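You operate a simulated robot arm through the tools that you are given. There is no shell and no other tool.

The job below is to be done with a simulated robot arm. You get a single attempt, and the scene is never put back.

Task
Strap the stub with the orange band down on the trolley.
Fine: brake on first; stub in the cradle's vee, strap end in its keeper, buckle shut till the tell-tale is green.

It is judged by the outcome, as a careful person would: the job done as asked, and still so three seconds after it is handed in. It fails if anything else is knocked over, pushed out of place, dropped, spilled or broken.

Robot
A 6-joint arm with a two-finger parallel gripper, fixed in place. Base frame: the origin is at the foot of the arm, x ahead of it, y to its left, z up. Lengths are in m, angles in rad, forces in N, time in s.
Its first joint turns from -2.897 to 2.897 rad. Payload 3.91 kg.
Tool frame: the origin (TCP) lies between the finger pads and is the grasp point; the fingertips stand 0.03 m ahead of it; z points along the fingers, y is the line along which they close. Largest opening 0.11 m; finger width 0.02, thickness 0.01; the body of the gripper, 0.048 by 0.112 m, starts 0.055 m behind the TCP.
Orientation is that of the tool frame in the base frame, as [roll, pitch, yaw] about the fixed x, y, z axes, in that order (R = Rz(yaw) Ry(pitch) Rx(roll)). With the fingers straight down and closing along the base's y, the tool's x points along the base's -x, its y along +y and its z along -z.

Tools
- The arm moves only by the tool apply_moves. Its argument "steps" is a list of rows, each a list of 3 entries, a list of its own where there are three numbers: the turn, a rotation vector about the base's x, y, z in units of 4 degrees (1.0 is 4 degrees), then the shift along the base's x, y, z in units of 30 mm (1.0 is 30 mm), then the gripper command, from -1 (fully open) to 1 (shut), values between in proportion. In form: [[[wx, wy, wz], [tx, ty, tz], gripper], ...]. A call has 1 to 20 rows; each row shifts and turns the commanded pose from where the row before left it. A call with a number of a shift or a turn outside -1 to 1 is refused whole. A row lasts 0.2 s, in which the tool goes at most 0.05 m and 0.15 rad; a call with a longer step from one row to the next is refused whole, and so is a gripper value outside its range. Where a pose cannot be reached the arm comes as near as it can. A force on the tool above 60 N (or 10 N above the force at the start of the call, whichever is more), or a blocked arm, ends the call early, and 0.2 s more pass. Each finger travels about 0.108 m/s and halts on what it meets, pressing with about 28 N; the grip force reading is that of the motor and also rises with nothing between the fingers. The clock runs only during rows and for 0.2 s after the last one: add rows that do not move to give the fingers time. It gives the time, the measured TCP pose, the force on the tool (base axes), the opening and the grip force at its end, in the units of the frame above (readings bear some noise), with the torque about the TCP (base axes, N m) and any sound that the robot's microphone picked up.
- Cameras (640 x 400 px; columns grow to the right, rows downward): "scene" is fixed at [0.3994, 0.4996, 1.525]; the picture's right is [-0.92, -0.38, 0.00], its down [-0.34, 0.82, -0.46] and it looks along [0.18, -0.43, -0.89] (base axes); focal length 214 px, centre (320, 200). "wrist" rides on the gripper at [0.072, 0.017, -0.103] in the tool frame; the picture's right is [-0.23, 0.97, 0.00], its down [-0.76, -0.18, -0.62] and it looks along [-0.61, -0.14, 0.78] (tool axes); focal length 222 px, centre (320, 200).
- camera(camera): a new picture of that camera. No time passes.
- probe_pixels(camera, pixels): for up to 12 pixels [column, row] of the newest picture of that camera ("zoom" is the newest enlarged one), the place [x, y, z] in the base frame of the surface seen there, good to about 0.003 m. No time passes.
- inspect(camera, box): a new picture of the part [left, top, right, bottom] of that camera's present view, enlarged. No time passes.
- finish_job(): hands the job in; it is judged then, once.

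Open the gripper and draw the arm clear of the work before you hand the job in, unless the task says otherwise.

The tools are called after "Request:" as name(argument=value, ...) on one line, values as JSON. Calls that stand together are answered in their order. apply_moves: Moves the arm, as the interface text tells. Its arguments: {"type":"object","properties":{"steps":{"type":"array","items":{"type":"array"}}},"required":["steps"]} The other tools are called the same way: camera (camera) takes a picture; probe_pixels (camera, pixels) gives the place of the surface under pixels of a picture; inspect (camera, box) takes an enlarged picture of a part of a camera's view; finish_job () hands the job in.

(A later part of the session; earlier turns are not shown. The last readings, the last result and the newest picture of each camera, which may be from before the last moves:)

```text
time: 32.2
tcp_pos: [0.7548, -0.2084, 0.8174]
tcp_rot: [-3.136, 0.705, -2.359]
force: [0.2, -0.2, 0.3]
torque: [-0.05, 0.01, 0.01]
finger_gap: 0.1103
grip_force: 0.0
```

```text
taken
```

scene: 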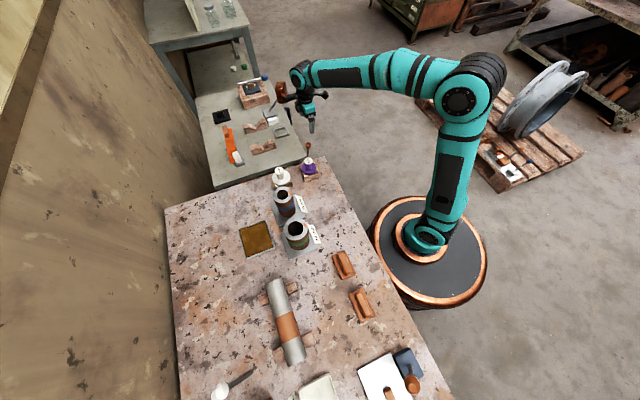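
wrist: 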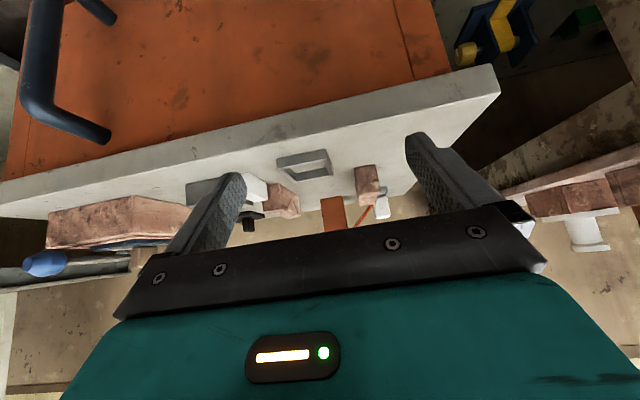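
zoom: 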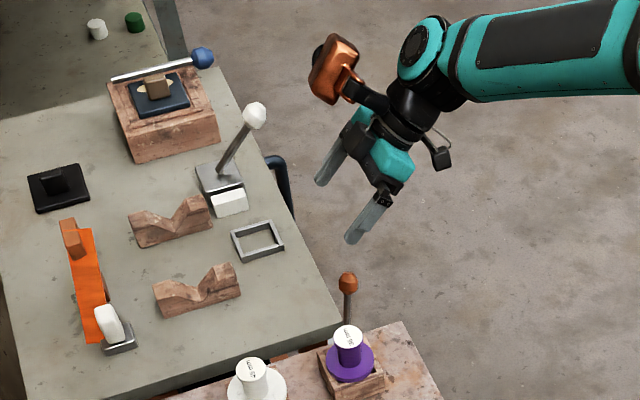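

The box is now well clear and the fingers straddle the line of the ball. I descend to the ball's height.

Request:
apply_moves(steps=[[[0, 0, 0], [0.03, 0.03, -0.9], -1], [[0, 0, 0], [0.03, 0.03, -0.9], -1], [[0, 0, 0], [0, 0, -0.9], -1], [[0, 0, 0], [0, 0, -0.9], -1], [[0, 0, 0], [0, 0, -0.9], -1], [[0, 0, 0], [0, 0, -0.8], -1], [[0, 0, 0], [0, 0, 0], -1]])

Request:
inspect(camera="scene", box=[260, 90, 360, 190])

Request:
camera(camera="wrist")

```text
time: 33.8
tcp_pos: [0.7556, -0.2076, 0.6583]
tcp_rot: [-3.136, 0.706, -2.359]
force: [0.3, 0.4, -0.5]
torque: [-0.01, -0.01, 0.02]
finger_gap: 0.11
grip_force: 0.1
```

```text
4.00 times, centred on (310, 140) of scene
```

zoom: 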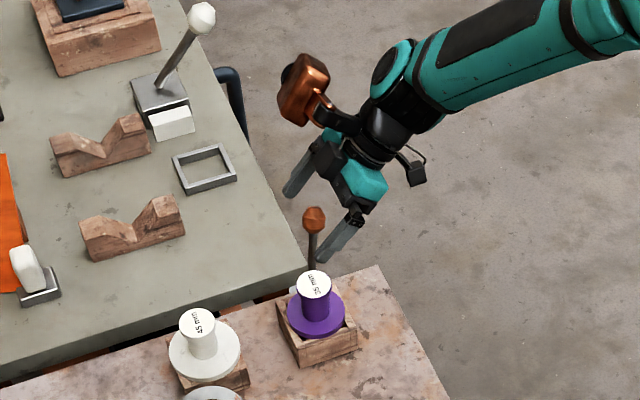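

```text
taken
```

wrist: 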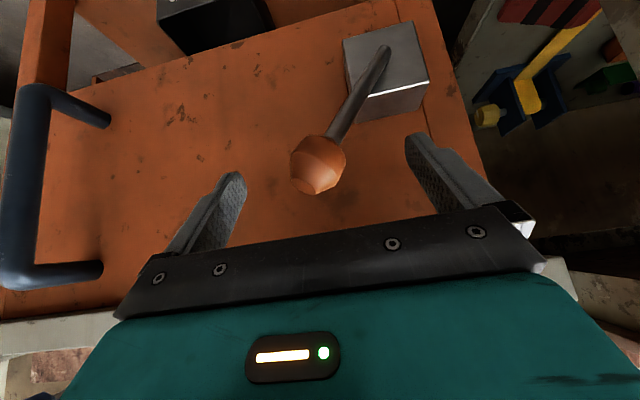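

The ball at (317,165) sits between the fingers. I narrow the gap to a loose cage (~46 mm) and then nudge toward the bench (-e) a little to feel the lever.

Request:
apply_moves(steps=[[[0, 0, 0], [0, 0, 0], 0.16], [[0, 0, 0], [0, 0, 0], 0.16], [[0, 0, 0], [0, 0, 0], 0.16], [[0, 0, 0], [-0.12, 0.12, 0], 0.16], [[0, 0, 0], [-0.12, 0.12, 0.05], 0.16], [[0, 0, 0], [-0.12, 0.12, 0.1], 0.16], [[0, 0, 0], [0, 0, 0], 0.16]])

Request:
camera(camera="wrist")

```text
time: 35.4
tcp_pos: [0.7461, -0.1959, 0.6636]
tcp_rot: [-3.136, 0.703, -2.358]
force: [0.8, -0.4, 0.4]
torque: [-0.04, 0.0, -0.06]
finger_gap: 0.0466
grip_force: 0.3
```

```text
taken
```

wrist: 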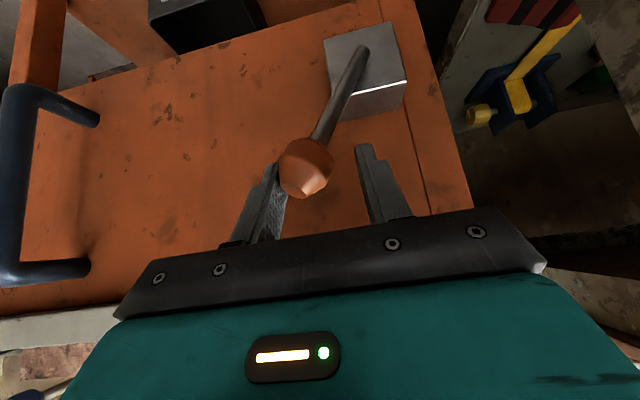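

The left finger is now at the ball with almost no force. I continue toward the bench in small steps, rising slightly with the arc.

Request:
apply_moves(steps=[[[0, 0, 0], [-0.15, 0.15, 0.1], 0.16], [[0, 0, 0], [-0.15, 0.15, 0.1], 0.16], [[0, 0, 0], [-0.15, 0.15, 0.08], 0.16], [[0, 0, 0], [0, 0, 0], 0.16]])

Request:
camera(camera="wrist")

Request:
inspect(camera="scene", box=[260, 90, 360, 190])

```text
time: 36.4
tcp_pos: [0.7328, -0.1813, 0.6703]
tcp_rot: [-3.137, 0.706, -2.357]
force: [0.0, 0.0, 0.5]
torque: [0.01, -0.02, -0.04]
finger_gap: 0.0466
grip_force: 0.1
```

```text
taken
```

wrist: 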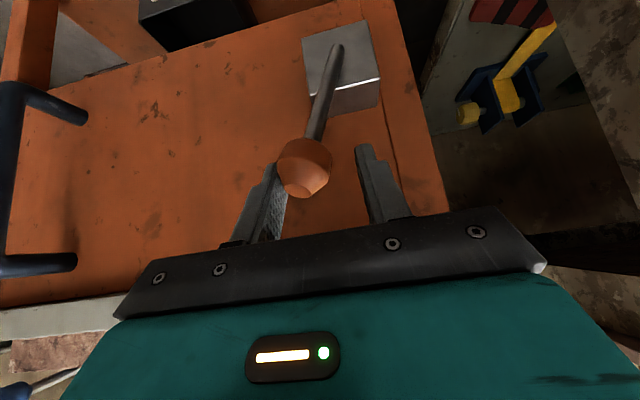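

```text
4.00 times, centred on (310, 140) of scene
```

zoom: 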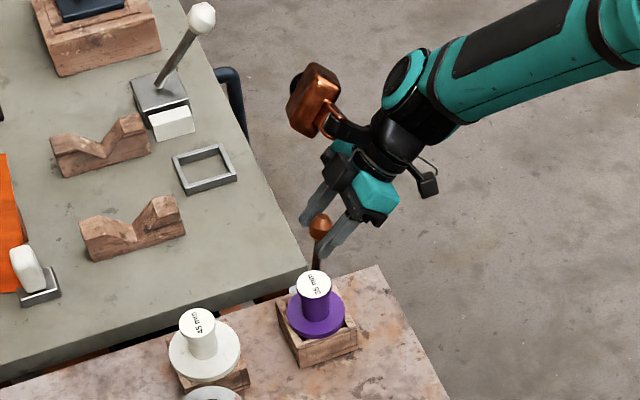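

The lever swings freely and the trolley hasn't moved. I continue along the arc past vertical.

Request:
apply_moves(steps=[[[0, 0, 0], [-0.16, 0.16, 0.04], 0.16], [[0, 0, 0], [-0.16, 0.16, 0], 0.16], [[0, 0, 0], [-0.16, 0.16, 0], 0.16], [[0, 0, 0], [-0.16, 0.16, -0.02], 0.16], [[0, 0, 0], [-0.16, 0.16, -0.05], 0.16], [[0, 0, 0], [0, 0, 0], 0.16]])

Request:
camera(camera="wrist")

```text
time: 37.8
tcp_pos: [0.709, -0.158, 0.6694]
tcp_rot: [-3.137, 0.706, -2.359]
force: [0.0, -0.1, 1.1]
torque: [0.0, 0.01, 0.0]
finger_gap: 0.0462
grip_force: 0.1
```

```text
taken
```

wrist: 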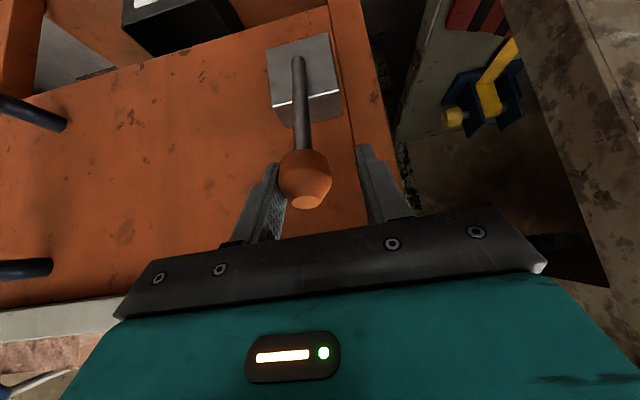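

The lever is now slightly past vertical with no resistance. I keep following the arc downward on the other side.

Request:
apply_moves(steps=[[[0, 0, 0], [-0.16, 0.16, -0.07], 0.16], [[0, 0, 0], [-0.16, 0.16, -0.09], 0.16], [[0, 0, 0], [-0.16, 0.16, -0.1], 0.16], [[0, 0, 0], [-0.16, 0.16, -0.12], 0.16], [[0, 0, 0], [-0.14, 0.14, -0.14], 0.16], [[0, 0, 0], [0, 0, 0], 0.16]])

Request:
camera(camera="wrist")

Request:
inspect(camera="scene", box=[260, 90, 360, 190])

```text
time: 39.2
tcp_pos: [0.6859, -0.1344, 0.6547]
tcp_rot: [-3.136, 0.704, -2.359]
force: [-0.3, -0.4, 0.0]
torque: [-0.04, 0.0, 0.01]
finger_gap: 0.0462
grip_force: 0.0
```

```text
taken
```

wrist: 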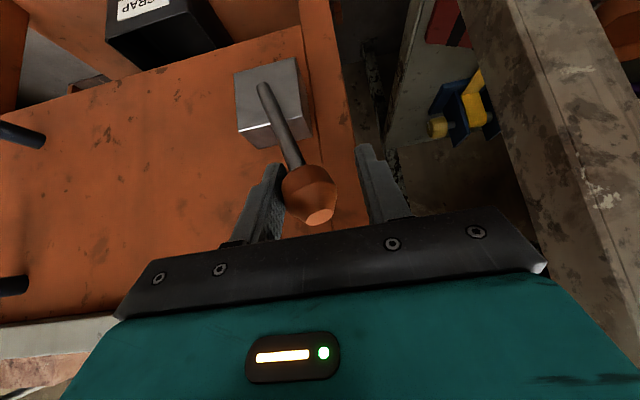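

```text
4.00 times, centred on (310, 140) of scene
```

zoom: 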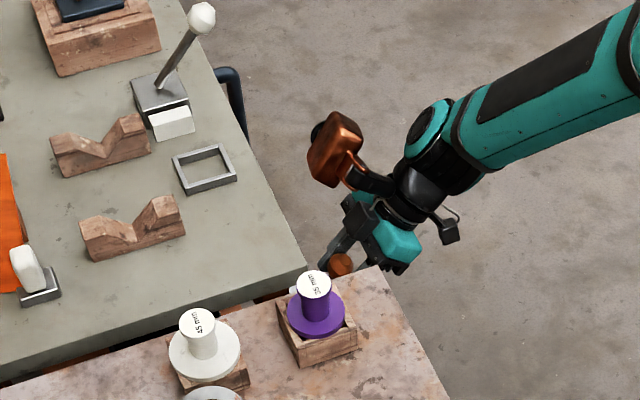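

Still free and well clear of the bench. I continue further until the lever meets its stop.

Request:
apply_moves(steps=[[[0, 0, 0], [-0.14, 0.14, -0.12], 0.16], [[0, 0, 0], [-0.14, 0.14, -0.13], 0.16], [[0, 0, 0], [-0.12, 0.12, -0.13], 0.16], [[0, 0, 0], [0, 0, 0], 0.16]])

Request:
camera(camera="wrist")

```text
time: 40.2
tcp_pos: [0.6728, -0.1245, 0.643]
tcp_rot: [-3.134, 0.704, -2.357]
force: [2.4, -4.1, 0.7]
torque: [-0.04, -0.04, 0.01]
finger_gap: 0.0488
grip_force: 2.1
```

```text
taken
```

wrist: 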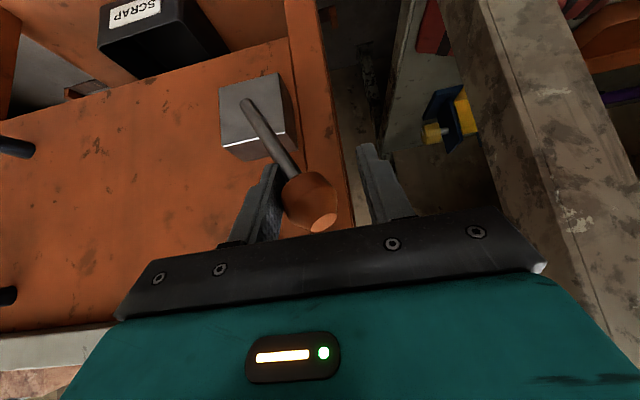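

Resistance of about 5 N has appeared at roughly the mirror-image lean, which suggests the stop. I press 3 mm more to make sure it is fully over.

Request:
apply_moves(steps=[[[0, 0, 0], [-0.07, 0.07, -0.05], 0.16], [[0, 0, 0], [0, 0, 0], 0.16]])

Request:
inspect(camera="scene", box=[230, 90, 350, 190])

Request:
inspect(camera="wrist", box=[180, 40, 420, 260])

```text
time: 40.8
tcp_pos: [0.67, -0.1222, 0.6424]
tcp_rot: [-3.137, 0.706, -2.357]
force: [11.1, -10.8, 5.0]
torque: [-0.04, -0.13, -0.04]
finger_gap: 0.0538
grip_force: 7.7
```

```text
4.00 times, centred on (290, 140) of scene
```

zoom: 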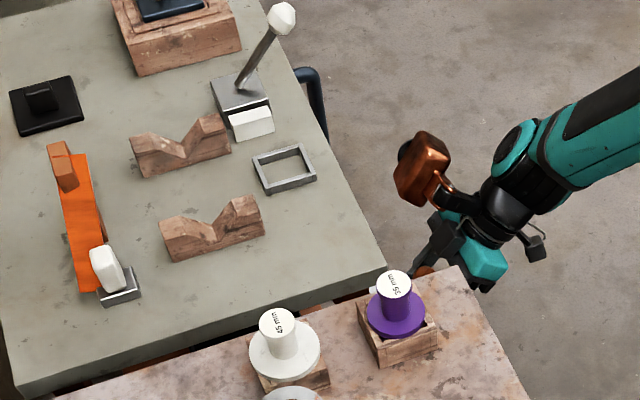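

```text
1.82 times, centred on (300, 150) of wrist
```

zoom: 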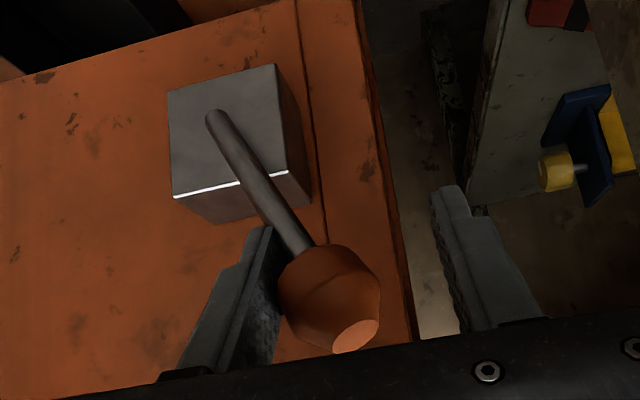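

The lever is hard on its stop (16 N, fingers yielding) and the trolley has stayed put. I ease off, open the fingers and withdraw along the tool axis.

Request:
apply_moves(steps=[[[0, 0, 0], [0.12, -0.12, 0], 0.1], [[0, 0, 0], [0.12, -0.12, 0], -0.4], [[0, 0, 0], [-0.1, 0.1, 0], -0.6], [[0, 0, 0], [0, 0, 0], -0.6], [[0, 0, 0], [-0.36, -0.36, 0.61], -0.6], [[0, 0, 0], [-0.4, -0.4, 0.7], -0.6], [[0, 0, 0], [-0.45, -0.45, 0.76], -0.6], [[0, 0, 0], [-0.45, -0.45, 0.76], -0.8], [[0, 0, 0], [-0.2, -0.2, 0.9], -1], [[0, 0, 0], [0, 0, 0], -1]])

Request:
camera(camera="wrist")

```text
time: 43.0
tcp_pos: [0.6198, -0.1808, 0.7536]
tcp_rot: [-3.136, 0.705, -2.357]
force: [-1.4, 0.3, 0.1]
torque: [0.03, -0.05, 0.02]
finger_gap: 0.1098
grip_force: 0.0
```

```text
taken
```

wrist: 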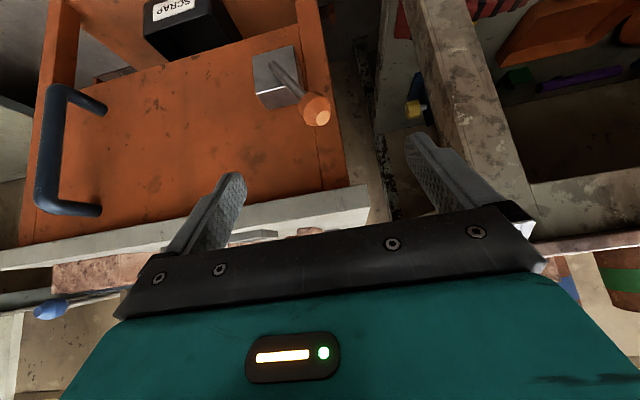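

The brake lever rests on its opposite side. Next the stub: I raise, untilt the tool and head toward the bench at a safe height.

Request:
apply_moves(steps=[[[0, 0, 0], [0, 0, 1], -1], [[0, 0, 0], [0, 0, 1], -1], [[-0.707, 0.707, 0], [0, 0, 1], -1], [[-0.707, 0.707, 0], [0, 0, 1], -1], [[-0.707, 0.707, 0], [0, 0, 1], -1], [[-0.707, 0.707, 0], [0, 0, 1], -1], [[-0.707, 0.707, 0], [0, 0, 1], -1], [[-0.707, 0.707, 0], [0, 0, 1], -1], [[-0.707, 0.707, 0], [0, 0, 1], -1], [[-0.707, 0.707, 0], [0, 0, 1], -1], [[-0.707, 0.707, 0], [0, 0, 1], -1], [[-0.707, 0.707, 0], [0, 0, 1], -1], [[0, 0, 0], [0, 0, 1], -1], [[0, 0, 0], [0, 0, 0], -1]])

Request:
camera(camera="wrist")

```text
time: 46.0
tcp_pos: [0.6192, -0.1823, 1.1439]
tcp_rot: [-3.137, 0.005, -2.358]
force: [0.3, 0.5, -0.4]
torque: [0.01, -0.01, -0.01]
finger_gap: 0.1098
grip_force: 0.0
```

```text
taken
```

wrist: 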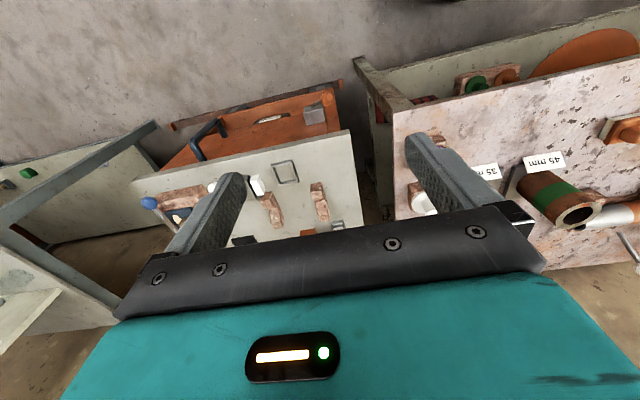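

I now turn the tool by -90° while travelling over to the stub at z 1.14.

Request:
apply_moves(steps=[[[0, 0, -1], [-0.187, 0.976, 0], -1], [[0, 0, -1], [-0.187, 0.976, 0], -1], [[0, 0, -1], [-0.187, 0.976, 0], -1], [[0, 0, -1], [-0.187, 0.976, 0], -1], [[0, 0, -1], [-0.187, 0.976, 0], -1], [[0, 0, -1], [-0.187, 0.976, 0], -1], [[0, 0, -1], [-0.187, 0.976, 0], -1], [[0, 0, -1], [-0.187, 0.976, 0], -1], [[0, 0, -1], [-0.187, 0.976, 0], -1], [[0, 0, -1], [-0.187, 0.976, 0], -1], [[0, 0, -1], [-0.187, 0.976, 0], -1], [[0, 0, -1], [-0.187, 0.976, 0], -1], [[0, 0, -1], [-0.187, 0.976, 0], -1]])

Request:
apply_moves(steps=[[[0, 0, -1], [-0.187, 0.976, 0], -1], [[0, 0, -1], [-0.187, 0.976, 0], -1], [[0, 0, -1], [-0.187, 0.976, 0], -1], [[0, 0, -1], [-0.187, 0.976, 0], -1], [[0, 0, -1], [-0.187, 0.976, 0], -1], [[0, 0, -1], [-0.187, 0.976, 0], -1], [[0, 0, -1], [-0.187, 0.976, 0], -1], [[0, 0, -1], [-0.187, 0.976, 0], -1], [[0, 0, -1], [-0.187, 0.976, 0], -1], [[0, 0, -0.5], [-0.187, 0.976, 0], -1], [[0, 0, 0], [0, 0, -0.8], -1], [[0, 0, 0], [0, 0, 0], -1]])

Request:
camera(camera="wrist")

Request:
camera(camera="scene")

```text
time: 48.8
tcp_pos: [0.5449, 0.1996, 1.1422]
tcp_rot: [-3.133, 0.008, 3.018]
force: [0.8, 0.9, 0.5]
torque: [0.02, -0.03, 0.0]
finger_gap: 0.1103
grip_force: 0.1
```

```text
time: 51.4
tcp_pos: [0.4901, 0.4921, 1.1206]
tcp_rot: [-3.134, 0.005, 2.353]
force: [0.8, -0.2, 0.5]
torque: [0.0, -0.02, -0.02]
finger_gap: 0.1103
grip_force: 0.1
```

```text
taken
```

wrist: 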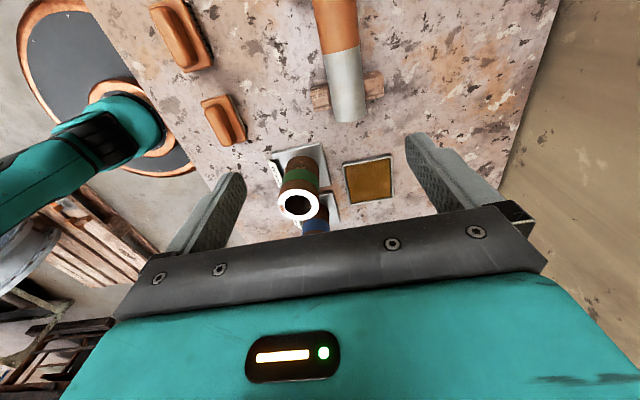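

```text
taken
```

scene: 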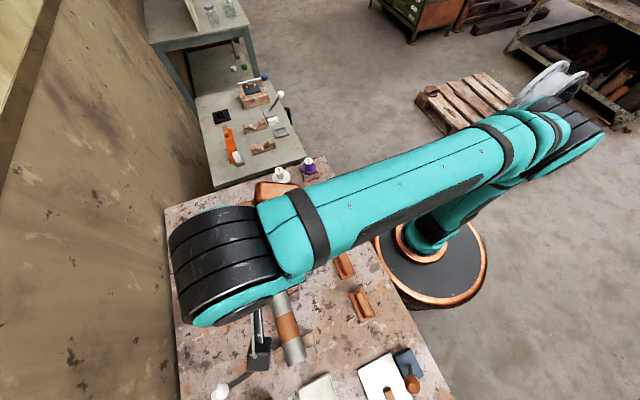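

The stub's trolley-side end shows at (345,115). I zoom and probe its edges to get its axis and end precisely.

Request:
inspect(camera="wrist", box=[270, 0, 420, 140])

Request:
probe_pixels(camera="wrist", pixels=[[347, 118], [347, 110], [345, 90], [343, 70], [340, 50], [338, 30], [336, 10], [333, 2], [325, 30], [352, 30], [332, 90], [362, 90]])

```text
2.86 times, centred on (345, 70) of wrist
```

zoom: 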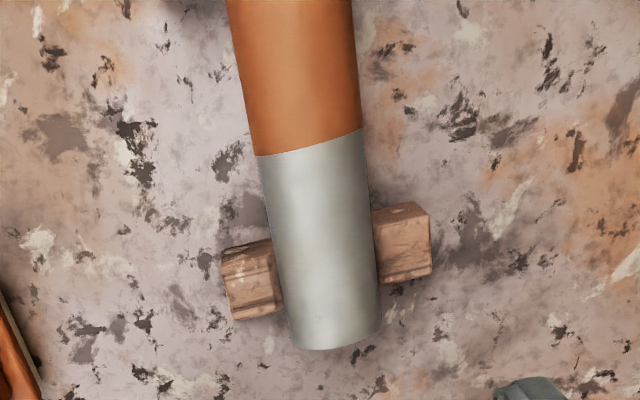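

```text
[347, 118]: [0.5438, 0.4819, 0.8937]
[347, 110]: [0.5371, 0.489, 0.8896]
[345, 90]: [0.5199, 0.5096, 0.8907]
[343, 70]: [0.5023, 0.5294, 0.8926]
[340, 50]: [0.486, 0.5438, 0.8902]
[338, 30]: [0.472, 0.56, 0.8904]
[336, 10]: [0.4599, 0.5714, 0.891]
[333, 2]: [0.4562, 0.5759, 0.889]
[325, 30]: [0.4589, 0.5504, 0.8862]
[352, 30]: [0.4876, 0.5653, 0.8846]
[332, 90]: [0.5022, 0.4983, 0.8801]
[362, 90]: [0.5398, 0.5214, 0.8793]
```

The stub's axis is at about 133.2°, its centre near (0.477,0.552), and its radius about 0.025 (crest z 0.893). I align the yaw and go above its centre.

Request:
apply_moves(steps=[[[0, 0, -0.4], [-0.22, 1, 0], -1], [[0, 0, 0], [-0.22, 1, -0.5], -1], [[0, 0, 0], [0, 0, -1], -1], [[0, 0, 0], [0, 0, -1], -1], [[0, 0, 0], [0, 0, -1], -1], [[0, 0, 0], [0, 0, -1], -1], [[0, 0, 0], [0, 0, 0], -1], [[0, 0, 0], [0, 0, 0], -1]])

Request:
camera(camera="wrist")

Request:
camera(camera="scene")

```text
time: 53.2
tcp_pos: [0.478, 0.5536, 0.9859]
tcp_rot: [-3.134, 0.006, 2.329]
force: [-0.3, 0.5, -0.4]
torque: [-0.01, 0.0, -0.01]
finger_gap: 0.11
grip_force: 0.1
```

```text
taken
```

wrist: 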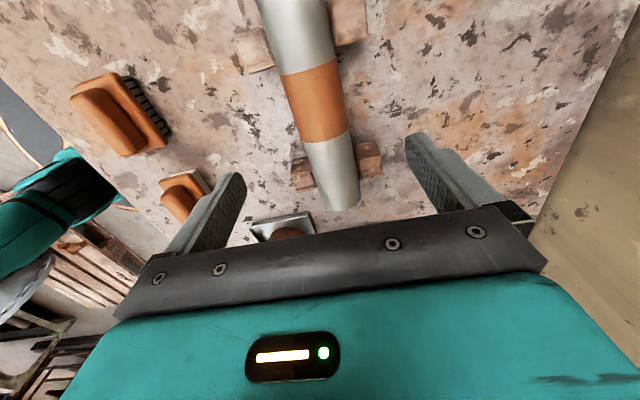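

```text
taken
```

scene: 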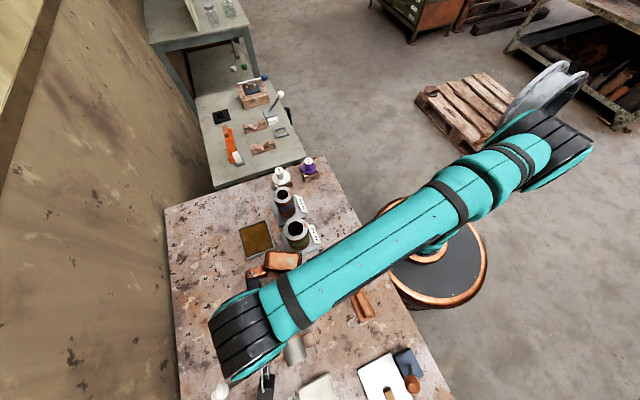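

The stub runs between the fingers. I probe its crest and edges again from this nearer view to refine alignment.

Request:
probe_pixels(camera="wrist", pixels=[[343, 205], [338, 190], [330, 160], [322, 130], [315, 100], [306, 70], [300, 40], [292, 5], [306, 145], [350, 135], [275, 45], [328, 30]])

Request:
inspect(camera="wrist", box=[230, 0, 420, 220])

```text
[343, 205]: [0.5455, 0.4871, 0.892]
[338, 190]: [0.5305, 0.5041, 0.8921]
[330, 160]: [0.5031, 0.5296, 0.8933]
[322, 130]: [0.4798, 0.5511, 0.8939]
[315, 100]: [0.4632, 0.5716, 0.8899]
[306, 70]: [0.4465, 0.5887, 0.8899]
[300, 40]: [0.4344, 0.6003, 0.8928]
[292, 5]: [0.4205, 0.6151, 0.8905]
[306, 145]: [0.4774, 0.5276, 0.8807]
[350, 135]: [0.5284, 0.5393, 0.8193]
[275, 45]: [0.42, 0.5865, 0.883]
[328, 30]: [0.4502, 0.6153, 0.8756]
```

```text
1.82 times, centred on (325, 110) of wrist
```

zoom: 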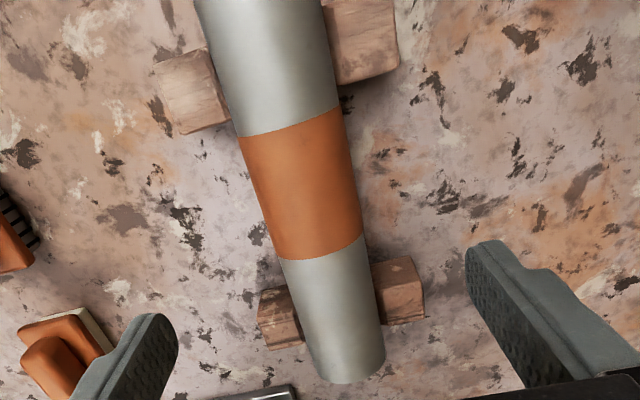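

Aligned within 2 mm of the stub's axis. I descend to the stub's centre height and close the fingers on it.

Request:
apply_moves(steps=[[[0, 0, 0], [0, 0, -0.9], -1], [[0, 0, 0], [0, 0, -0.9], -1], [[0, 0, 0], [0, 0, -0.9], -1], [[0, 0, 0], [0, 0, -0.8], -1], [[0, 0, 0], [0, 0, -0.4], -1], [[0, 0, 0], [0, 0, 0], -1]])

Request:
camera(camera="wrist")

```text
time: 54.6
tcp_pos: [0.4773, 0.5543, 0.8684]
tcp_rot: [-3.135, 0.008, 2.33]
force: [-0.5, 0.3, -1.7]
torque: [0.01, -0.01, 0.04]
finger_gap: 0.1101
grip_force: 0.1
```

```text
taken
```

wrist: 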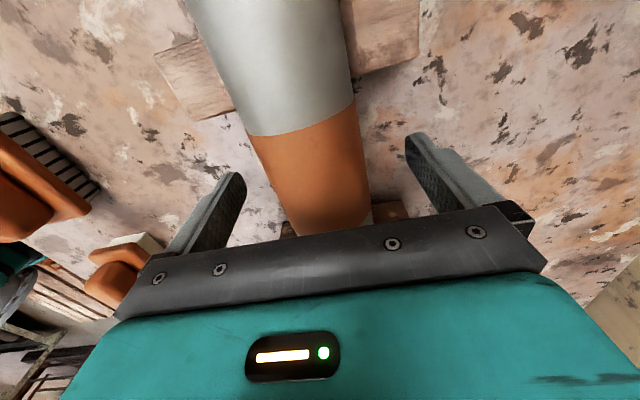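

The stub lies between the fingers at the right height. I close the gripper.

Request:
apply_moves(steps=[[[0, 0, 0], [0, 0, 0], 0], [[0, 0, 0], [0, 0, 0], 0.3], [[0, 0, 0], [0, 0, 0], 1], [[0, 0, 0], [0, 0, 0], 1], [[0, 0, 0], [0, 0, 0], 1]])

Request:
camera(camera="wrist")

```text
time: 55.8
tcp_pos: [0.4768, 0.5549, 0.8668]
tcp_rot: [-3.137, 0.006, 2.327]
force: [23.9, 23.7, 16.0]
torque: [-0.13, -0.42, 0.61]
finger_gap: 0.0503
grip_force: 27.7
```

```text
taken
```

wrist: 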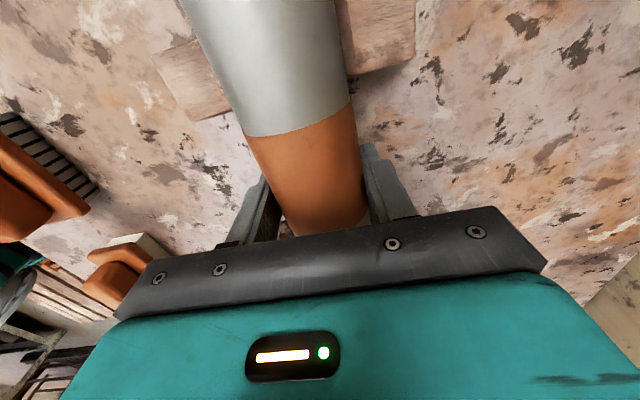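

The grip is on (gap 0.0503), but there is a sideways reaction of about 34 N along +n, so I shift the tool about 2 mm that way to relieve it before lifting.

Request:
apply_moves(steps=[[[0, 0, 0], [0.03, 0.03, 0], 1], [[0, 0, 0], [0.02, 0.02, 0.03], 1], [[0, 0, 0], [0, 0, 0], 1]])

```text
time: 56.6
tcp_pos: [0.4774, 0.5554, 0.8673]
tcp_rot: [-3.133, 0.007, 2.329]
force: [1.8, 3.8, 0.2]
torque: [-0.16, -0.17, 0.39]
finger_gap: 0.0495
grip_force: 28.8
```

The side force has dropped to about 4 N. I lift straight up slowly and look.

Request:
apply_moves(steps=[[[0, 0, 0], [0, 0, 0.3], 1], [[0, 0, 0], [0, 0, 0.5], 1], [[0, 0, 0], [0, 0, 0.5], 1], [[0, 0, 0], [0, 0, 0.7], 1], [[0, 0, 0], [0, 0, 0.5], 1], [[0, 0, 0], [0, 0, 0], 1]])

Request:
camera(camera="wrist")

Request:
camera(camera="scene")

```text
time: 58.0
tcp_pos: [0.4793, 0.5546, 0.943]
tcp_rot: [-3.134, 0.008, 2.325]
force: [0.2, 0.6, -0.5]
torque: [0.01, 0.01, -0.02]
finger_gap: 0.0
grip_force: 28.4
```

```text
taken
```

wrist: 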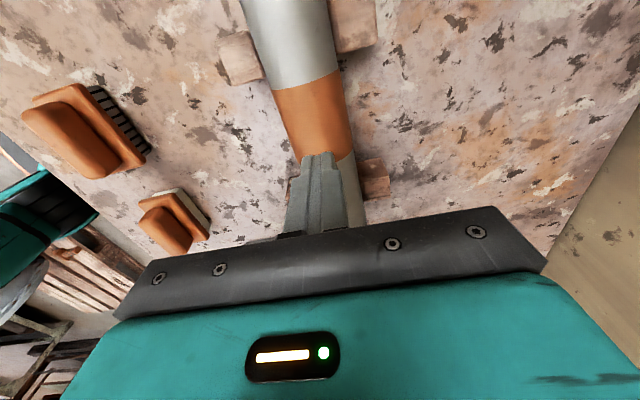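

```text
taken
```

scene: 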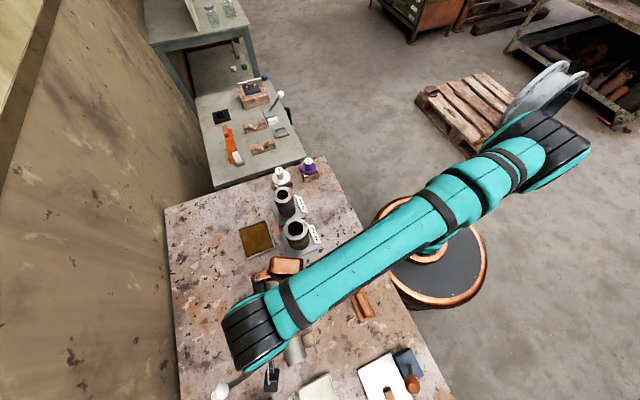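

The grip slipped: the fingers are shut above the stub, which still lies on its blocks. I reopen and probe whether it moved.

Request:
apply_moves(steps=[[[0, 0, 0], [0, 0, 0.8], -1], [[0, 0, 0], [0, 0, 0.6], -1], [[0, 0, 0], [0, 0, 0], -1], [[0, 0, 0], [0, 0, 0], -1], [[0, 0, 0], [0, 0, 0], -1]])

Request:
camera(camera="wrist")

Request:
probe_pixels(camera="wrist", pixels=[[343, 205], [338, 190], [330, 160], [322, 130], [315, 100], [306, 70], [300, 40], [292, 5], [306, 145], [335, 130], [275, 45], [328, 30]])

```text
time: 59.2
tcp_pos: [0.4794, 0.554, 0.9858]
tcp_rot: [-3.136, 0.006, 2.328]
force: [-0.9, 0.0, 0.8]
torque: [-0.02, 0.0, 0.04]
finger_gap: 0.1097
grip_force: 0.0
```

```text
taken
```

wrist: 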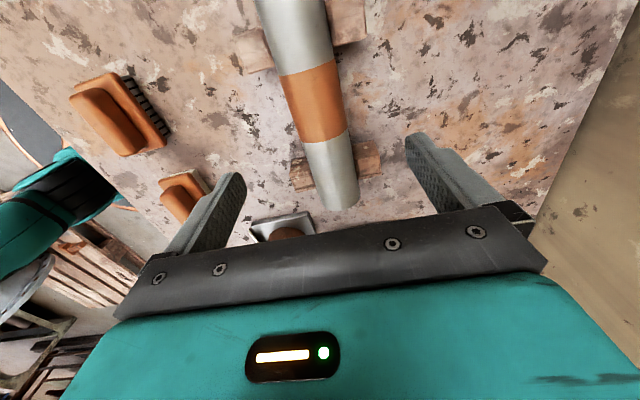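

```text
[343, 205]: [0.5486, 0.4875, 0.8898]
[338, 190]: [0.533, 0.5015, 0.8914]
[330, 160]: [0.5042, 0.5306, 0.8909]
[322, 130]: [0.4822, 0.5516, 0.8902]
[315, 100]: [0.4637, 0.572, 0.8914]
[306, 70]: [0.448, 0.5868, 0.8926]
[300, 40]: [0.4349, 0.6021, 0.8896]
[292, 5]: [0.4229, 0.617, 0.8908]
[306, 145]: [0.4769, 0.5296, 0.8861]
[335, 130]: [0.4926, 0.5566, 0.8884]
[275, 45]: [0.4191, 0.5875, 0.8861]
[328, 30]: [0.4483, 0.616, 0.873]
```

The stub has hardly moved (crest z ~0.891). I descend a little deeper this time (TCP z 0.858, tips 0.828 above the bench at 0.823) and close again.

Request:
apply_moves(steps=[[[0, 0, 0], [0, 0, -0.9], -1], [[0, 0, 0], [0, 0, -0.9], -1], [[0, 0, 0], [0, 0, -0.9], -1], [[0, 0, 0], [0, 0, -0.9], -1], [[0, 0, 0], [0, 0, -0.6], -1], [[0, 0, 0], [0, 0, 0], -1], [[0, 0, 0], [0, 0, 0], 0], [[0, 0, 0], [0, 0, 0], 0.15], [[0, 0, 0], [0, 0, 0], 0.15]])

Request:
apply_moves(steps=[[[0, 0, 0], [0, 0, 0], 1], [[0, 0, 0], [0, 0, 0], 1], [[0, 0, 0], [0, 0, 0], 1]])

```text
time: 61.2
tcp_pos: [0.4797, 0.5547, 0.8598]
tcp_rot: [-3.134, 0.007, 2.328]
force: [-8.8, -8.6, 2.6]
torque: [0.06, 0.09, 0.15]
finger_gap: 0.0527
grip_force: 6.1
```

```text
time: 62.0
tcp_pos: [0.4786, 0.5539, 0.8596]
tcp_rot: [-3.137, 0.007, 2.329]
force: [-17.9, -17.2, 11.5]
torque: [0.19, 0.11, 0.59]
finger_gap: 0.05
grip_force: 28.3
```

Now the reaction is along -n, about 25 N. I shift about 1 mm back and read again.

Request:
apply_moves(steps=[[[0, 0, 0], [-0.02, -0.02, 0], 1], [[0, 0, 0], [0, 0, 0], 1]])

```text
time: 62.6
tcp_pos: [0.4793, 0.555, 0.8587]
tcp_rot: [-3.135, 0.006, 2.328]
force: [-10.0, -9.5, 11.9]
torque: [0.23, -0.02, 0.57]
finger_gap: 0.0501
grip_force: 27.9
```

The side force fell to 14 N, with a twist torque of 0.57 N·m. I ease the tool another 0.7 mm and turn it slightly (+1°) to match the stub.

Request:
apply_moves(steps=[[[0, 0, 0.15], [-0.016, -0.016, 0.02], 1], [[0, 0, 0.1], [0, 0, 0], 1], [[0, 0, 0], [0, 0, 0], 1]])

```text
time: 63.4
tcp_pos: [0.4777, 0.5545, 0.8599]
tcp_rot: [-3.135, 0.006, 2.346]
force: [1.3, 1.3, -0.8]
torque: [-0.06, -0.03, 0.2]
finger_gap: 0.0498
grip_force: 28.3
```

Forces are nearly zero now with the stub gripped. I lift in 3 mm steps and read the load.

Request:
apply_moves(steps=[[[0, 0, 0], [0, 0, 0.1], 1], [[0, 0, 0], [0, 0, 0], 1]])

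Request:
apply_moves(steps=[[[0, 0, 0], [0, 0, 0.1], 1], [[0, 0, 0], [0, 0, 0], 1]])

Request:
apply_moves(steps=[[[0, 0, 0], [0, 0, 0.1], 1], [[0, 0, 0], [0, 0, 0], 1]])

```text
time: 64.0
tcp_pos: [0.4775, 0.5543, 0.8624]
tcp_rot: [-3.134, 0.007, 2.345]
force: [0.2, 0.1, -5.4]
torque: [-0.02, 0.01, 0.13]
finger_gap: 0.0491
grip_force: 28.6
```

```text
time: 64.6
tcp_pos: [0.4777, 0.5542, 0.8667]
tcp_rot: [-3.134, 0.006, 2.348]
force: [-0.2, -0.1, -5.5]
torque: [0.02, 0.05, 0.01]
finger_gap: 0.0494
grip_force: 27.5
```

```text
time: 65.2
tcp_pos: [0.4777, 0.5533, 0.8694]
tcp_rot: [-3.134, 0.008, 2.346]
force: [-0.6, 0.1, -6.3]
torque: [0.0, 0.04, -0.05]
finger_gap: 0.0497
grip_force: 28.5
```

The load reads -6 N with the gap steady at 0.05. I check in the picture whether the stub is really rising.

Request:
camera(camera="wrist")

Request:
probe_pixels(camera="wrist", pixels=[[260, 5], [275, 50], [290, 100], [305, 150], [315, 190], [180, 80], [380, 40], [320, 220]])

```text
taken
```

wrist: 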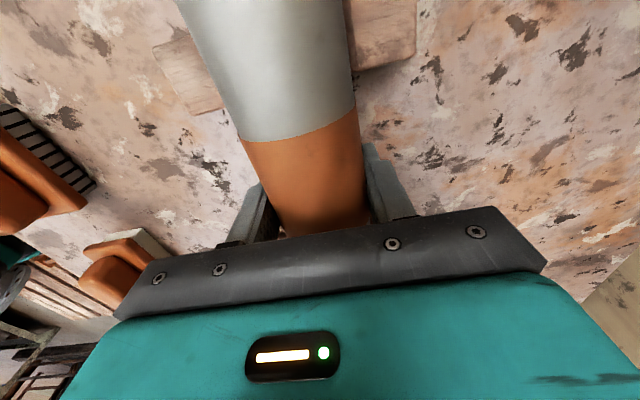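

```text
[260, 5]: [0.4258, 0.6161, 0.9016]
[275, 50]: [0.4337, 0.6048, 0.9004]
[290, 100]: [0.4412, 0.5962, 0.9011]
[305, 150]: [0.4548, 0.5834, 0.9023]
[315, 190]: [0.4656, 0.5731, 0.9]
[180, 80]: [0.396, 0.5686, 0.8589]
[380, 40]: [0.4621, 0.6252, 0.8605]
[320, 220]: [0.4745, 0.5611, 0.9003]
```

The crest rose to z 0.901, so the stub is lifted and its weight is about 6 N. I keep lifting gently and check the gap.

Request:
apply_moves(steps=[[[0, 0, 0], [0, 0, 0.15], 1], [[0, 0, 0], [0, 0, 0.25], 1], [[0, 0, 0], [0, 0, 0.3], 1], [[0, 0, 0], [0, 0, 0.3], 1], [[0, 0, 0], [0, 0, 0.3], 1], [[0, 0, 0], [0, 0, 0.3], 1], [[0, 0, 0], [0, 0, 0.2], 1], [[0, 0, 0], [0, 0, 0], 1]])

Request:
camera(camera="wrist")

```text
time: 67.0
tcp_pos: [0.4766, 0.5531, 0.9238]
tcp_rot: [-3.133, 0.005, 2.346]
force: [-0.4, -0.4, -5.7]
torque: [0.02, 0.06, 0.02]
finger_gap: 0.0494
grip_force: 27.5
```

```text
taken
```

wrist: 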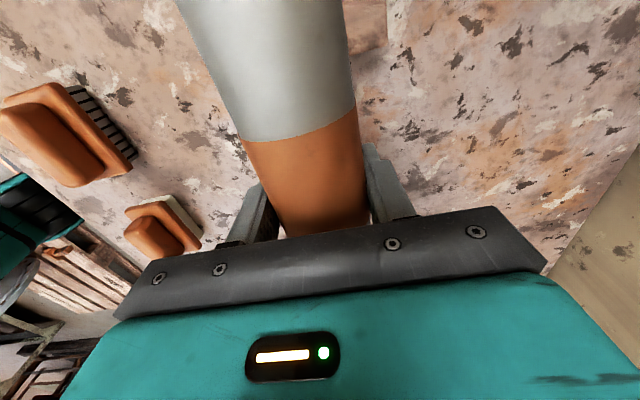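

The stub is held firmly. While the trolley is in clear view of the scene camera, I zoom there and probe the vee blocks precisely.

Request:
inspect(camera="scene", box=[235, 105, 295, 160])

```text
7.27 times, centred on (265, 132) of scene
```

zoom: 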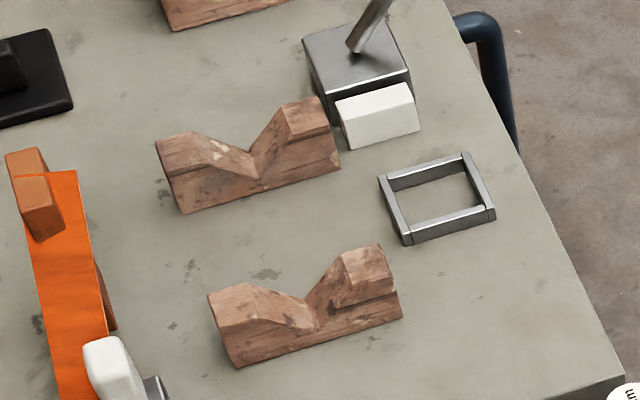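

Request:
probe_pixels(camera="zoom", pixels=[[252, 152], [260, 178], [172, 140], [215, 155], [275, 130], [310, 112], [305, 298], [315, 325], [230, 305], [275, 305], [335, 275], [370, 260]])

Request:
probe_pixels(camera="zoom", pixels=[[250, 140], [245, 160], [190, 150], [230, 165], [265, 145], [320, 115], [300, 310], [310, 310], [250, 300], [290, 315], [320, 300], [385, 275]])

```text
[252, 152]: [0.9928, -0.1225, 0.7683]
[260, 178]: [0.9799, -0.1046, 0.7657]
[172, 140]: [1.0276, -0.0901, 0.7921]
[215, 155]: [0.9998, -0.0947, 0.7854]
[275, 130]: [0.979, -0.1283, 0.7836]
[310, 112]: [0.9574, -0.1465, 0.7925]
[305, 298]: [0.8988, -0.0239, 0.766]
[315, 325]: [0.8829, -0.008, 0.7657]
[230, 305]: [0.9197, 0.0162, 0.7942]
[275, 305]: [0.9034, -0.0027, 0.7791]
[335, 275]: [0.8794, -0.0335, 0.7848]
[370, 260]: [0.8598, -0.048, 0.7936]
```

```text
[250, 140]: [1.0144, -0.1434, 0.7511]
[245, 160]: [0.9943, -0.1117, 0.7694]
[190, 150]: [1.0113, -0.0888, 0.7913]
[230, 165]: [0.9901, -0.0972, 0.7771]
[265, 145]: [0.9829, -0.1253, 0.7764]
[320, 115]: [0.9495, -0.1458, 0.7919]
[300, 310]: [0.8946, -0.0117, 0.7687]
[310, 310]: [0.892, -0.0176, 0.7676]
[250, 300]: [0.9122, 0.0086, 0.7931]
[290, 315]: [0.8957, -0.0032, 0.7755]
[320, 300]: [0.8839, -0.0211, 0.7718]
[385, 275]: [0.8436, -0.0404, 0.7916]
```

Vee bottom: n ≈ 0.618, z ≈ 0.766, mid e ≈ 0.7095, so the target TCP is (0.939,-0.065) and the vee axis is about 134.5°, matching the tool. I lift to 1.08 and begin carrying.

Request:
apply_moves(steps=[[[0, 0, 0], [0, 0, 0.4], 1], [[0, 0, 0], [0, 0, 0.7], 1], [[0, 0, 0], [0, 0, 0.8], 1], [[0, 0, 0], [0, 0, 0.8], 1], [[0, 0, 0], [0, 0, 0.8], 1], [[0, 0, 0], [0, 0, 0.8], 1], [[0, 0, 0], [0.1, -0.2, 0.5], 1], [[0, 0, 0], [0.3, -0.4, 0.3], 1], [[0, 0, 0], [0.5, -0.67, 0], 1], [[0, 0, 0], [0.6, -0.8, 0], 1], [[0, 0, 0], [0.6, -0.8, 0], 1], [[0, 0, 0], [0.6, -0.8, 0], 1], [[0, 0, 0], [0.6, -0.8, 0], 1], [[0, 0, 0], [0.6, -0.8, 0], 1], [[0, 0, 0], [0.6, -0.8, 0], 1], [[0, 0, 0], [0.6, -0.8, 0], 1], [[0, 0, 0], [0.6, -0.8, 0], 1]])

Request:
camera(camera="scene")

```text
time: 70.6
tcp_pos: [0.6481, 0.3252, 1.0774]
tcp_rot: [-3.135, 0.007, 2.347]
force: [-0.4, 0.0, -6.2]
torque: [0.03, 0.0, -0.01]
finger_gap: 0.0496
grip_force: 28.2
```

```text
taken
```

scene: 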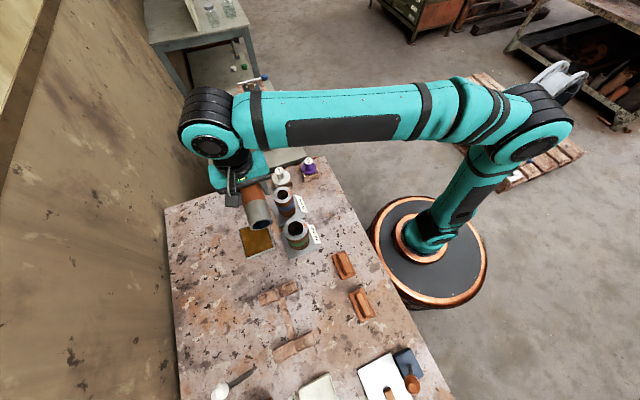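

The stub is held and the path is clear. I carry on to above the cradle.

Request:
apply_moves(steps=[[[0, 0, 0], [0.4, -0.5, 0], 1], [[0, 0, 0], [0.6, -0.8, 0], 1], [[0, 0, 0], [0.65, -0.87, 0], 1], [[0, 0, 0], [0.65, -0.87, 0], 1], [[0, 0, 0], [0.65, -0.87, 0], 1], [[0, 0, 0], [0.65, -0.87, 0], 1], [[0, 0, 0], [0.65, -0.87, 0], 1], [[0, 0, 0], [0.65, -0.87, 0], 1], [[0, 0, 0], [0.65, -0.87, 0], 1], [[0, 0, 0], [0.65, -0.87, 0], 1], [[0, 0, 0], [0.65, -0.87, 0], 1], [[0, 0, 0], [0.65, -0.87, 0], 1], [[0, 0, 0], [0.65, -0.87, 0], 1], [[0, 0, 0], [0.65, -0.87, 0], 1], [[0, 0, 0], [0.6, -0.8, 0], 1], [[0, 0, 0], [0.3, -0.46, 0], 1], [[0, 0, 0], [0, 0, 0], 1], [[0, 0, 0], [0, 0, 0], 1]])

Request:
camera(camera="scene")

Request:
camera(camera="wrist")

```text
time: 74.4
tcp_pos: [0.9395, -0.0668, 1.0765]
tcp_rot: [-3.135, 0.006, 2.343]
force: [-0.6, 0.6, -5.0]
torque: [0.04, 0.01, 0.01]
finger_gap: 0.0499
grip_force: 27.7
```

```text
taken
```

scene: 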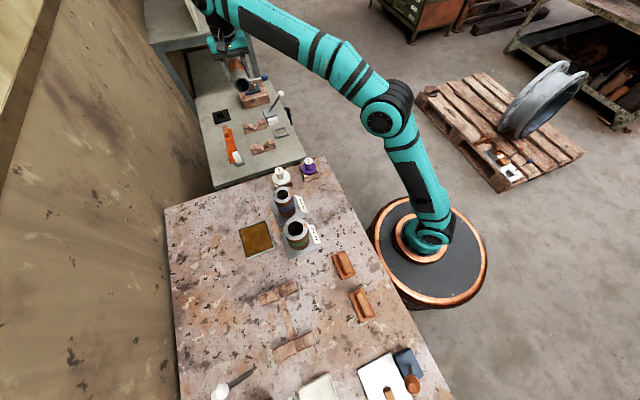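

```text
taken
```

wrist: 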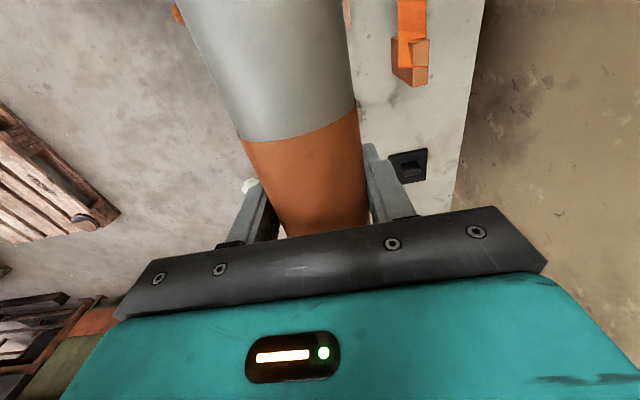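

The stub hangs right above the cradle (n 0.617, e 0.712). I lower to z 0.86 and check the alignment in the scene view.

Request:
apply_moves(steps=[[[0, 0, 0], [-0.03, 0.07, -0.4], 1], [[0, 0, 0], [0, 0, -0.7], 1], [[0, 0, 0], [0, 0, -0.9], 1], [[0, 0, 0], [0, 0, -0.9], 1], [[0, 0, 0], [0, 0, -0.9], 1], [[0, 0, 0], [0, 0, -0.9], 1], [[0, 0, 0], [0, 0, -0.9], 1], [[0, 0, 0], [0, 0, -0.8], 1], [[0, 0, 0], [0, 0, -0.5], 1], [[0, 0, 0], [0, 0, -0.2], 1], [[0, 0, 0], [0, 0, 0], 1]])

Request:
inspect(camera="scene", box=[200, 50, 330, 170])

Request:
camera(camera="wrist")

```text
time: 76.8
tcp_pos: [0.939, -0.0652, 0.8631]
tcp_rot: [-3.134, 0.006, 2.344]
force: [0.6, 0.2, -5.3]
torque: [0.03, 0.05, -0.01]
finger_gap: 0.0494
grip_force: 27.8
```

```text
3.33 times, centred on (265, 110) of scene
```

zoom: 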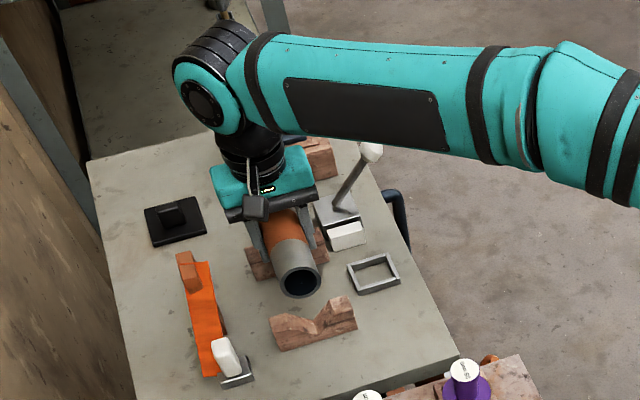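

```text
taken
```

wrist: 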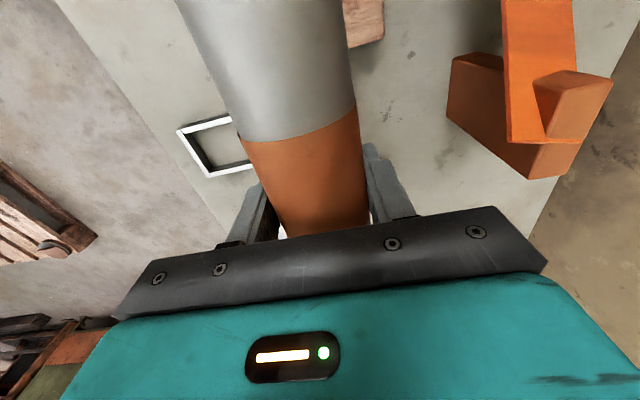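

I probe the stub's near end and crest to verify its overhang on the near block.

Request:
probe_pixels(camera="zoom", pixels=[[297, 262], [297, 268], [290, 245], [285, 225], [280, 212], [275, 255], [318, 255], [270, 220], [300, 280], [305, 225]])

```text
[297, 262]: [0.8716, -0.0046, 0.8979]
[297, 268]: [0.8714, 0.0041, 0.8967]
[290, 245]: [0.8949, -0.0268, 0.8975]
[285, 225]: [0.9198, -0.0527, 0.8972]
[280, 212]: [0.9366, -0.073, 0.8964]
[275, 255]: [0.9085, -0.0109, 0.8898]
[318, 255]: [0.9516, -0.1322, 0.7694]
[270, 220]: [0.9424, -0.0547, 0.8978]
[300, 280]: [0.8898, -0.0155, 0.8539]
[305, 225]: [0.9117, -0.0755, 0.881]
```

The stub's near end is at e 0.612 and its centreline is on the vee (n ≈ 0.619). I lower gently until contact.

Request:
apply_moves(steps=[[[0, 0, 0], [0, 0, -0.5], 1], [[0, 0, 0], [0, 0, -0.6], 1], [[0, 0, 0], [0, 0, -0.5], 1], [[0, 0, 0], [0, 0, -0.3], 1], [[0, 0, 0], [0, 0, -0.2], 1], [[0, 0, 0], [0, 0, 0], 1]])

Request:
apply_moves(steps=[[[0, 0, 0], [0, 0, -0.1], 1], [[0, 0, 0], [0, 0, 0], 1]])

```text
time: 78.2
tcp_pos: [0.9374, -0.0636, 0.801]
tcp_rot: [-3.135, 0.007, 2.346]
force: [1.1, -0.8, -6.2]
torque: [0.0, 0.07, -0.03]
finger_gap: 0.0494
grip_force: 28.1
```

```text
time: 78.8
tcp_pos: [0.9377, -0.0646, 0.7975]
tcp_rot: [-3.134, 0.006, 2.345]
force: [0.3, -0.3, -4.3]
torque: [0.01, 0.06, 0.02]
finger_gap: 0.0493
grip_force: 27.8
```

The weight reading is still about -5 N. I go down in 2 mm steps until the cradle takes the load.

Request:
apply_moves(steps=[[[0, 0, 0], [0, 0, -0.07], 1], [[0, 0, 0], [0, 0, 0], 1]])

Request:
apply_moves(steps=[[[0, 0, 0], [0, 0, -0.07], 1], [[0, 0, 0], [0, 0, 0], 1]])

Request:
inspect(camera="scene", box=[220, 70, 320, 160])

```text
time: 79.4
tcp_pos: [0.9393, -0.0652, 0.7963]
tcp_rot: [-3.134, 0.007, 2.345]
force: [-0.3, 0.5, -5.7]
torque: [0.05, 0.0, -0.02]
finger_gap: 0.0494
grip_force: 28.0
```

```text
time: 80.0
tcp_pos: [0.9393, -0.0635, 0.7928]
tcp_rot: [-3.135, 0.007, 2.344]
force: [-0.4, 0.2, -5.5]
torque: [0.01, 0.01, 0.0]
finger_gap: 0.0495
grip_force: 27.8
```

```text
4.44 times, centred on (270, 115) of scene
```

zoom: 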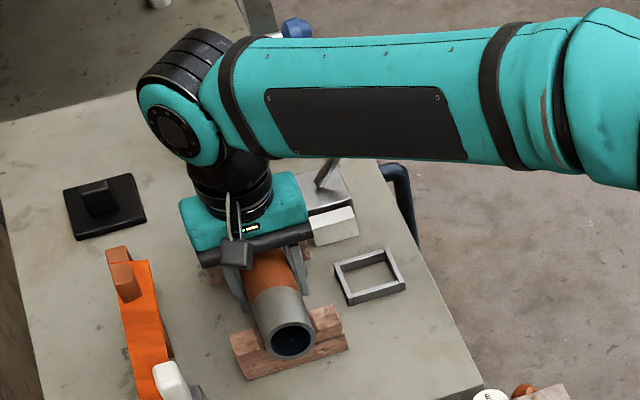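

The stub looks almost seated in the near block. I probe the crest height and continue down in small steps.

Request:
probe_pixels(camera="zoom", pixels=[[285, 310], [280, 298], [272, 280], [268, 265], [255, 345], [320, 320], [330, 315], [245, 345]])

Request:
apply_moves(steps=[[[0, 0, 0], [0, 0, -0.07], 1], [[0, 0, 0], [0, 0, 0], 1]])

```text
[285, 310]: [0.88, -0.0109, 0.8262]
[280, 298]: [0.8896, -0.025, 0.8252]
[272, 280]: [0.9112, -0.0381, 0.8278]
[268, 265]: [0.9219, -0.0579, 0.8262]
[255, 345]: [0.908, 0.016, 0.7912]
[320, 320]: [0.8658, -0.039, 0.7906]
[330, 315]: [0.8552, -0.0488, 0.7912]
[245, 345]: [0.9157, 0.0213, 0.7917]
```

```text
time: 80.6
tcp_pos: [0.939, -0.064, 0.7916]
tcp_rot: [-3.134, 0.007, 2.344]
force: [4.5, 1.3, 3.1]
torque: [-0.46, -0.43, 0.33]
finger_gap: 0.0494
grip_force: 28.0
```

The cradle now takes the load (Fz +3 N) at crest z 0.826, as expected for a seated stub. I open the fingers only partway to clear it.

Request:
apply_moves(steps=[[[0, 0, 0], [0, 0, 0], 0.05], [[0, 0, 0], [0, 0, 0], -0.1], [[0, 0, 0], [0, 0, 0], -0.3], [[0, 0, 0], [0, 0, 0], -0.3], [[0, 0, 0], [0, 0, 0], -0.3]])

Request:
inspect(camera="scene", box=[220, 70, 320, 160])

```text
time: 81.8
tcp_pos: [0.9375, -0.0635, 0.7904]
tcp_rot: [-3.133, 0.007, 2.346]
force: [0.1, 0.4, -0.1]
torque: [0.0, -0.02, 0.01]
finger_gap: 0.0714
grip_force: 0.0
```

```text
4.44 times, centred on (270, 115) of scene
```

zoom: 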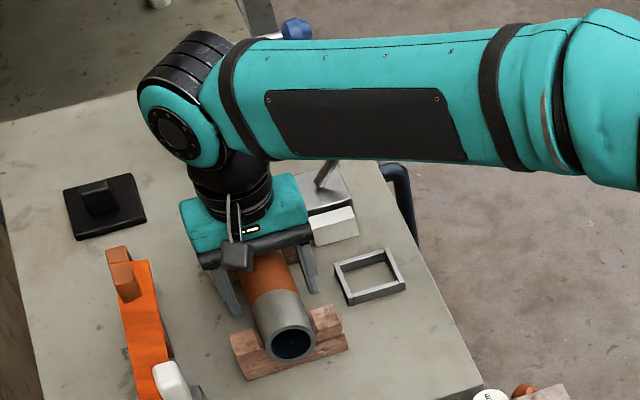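

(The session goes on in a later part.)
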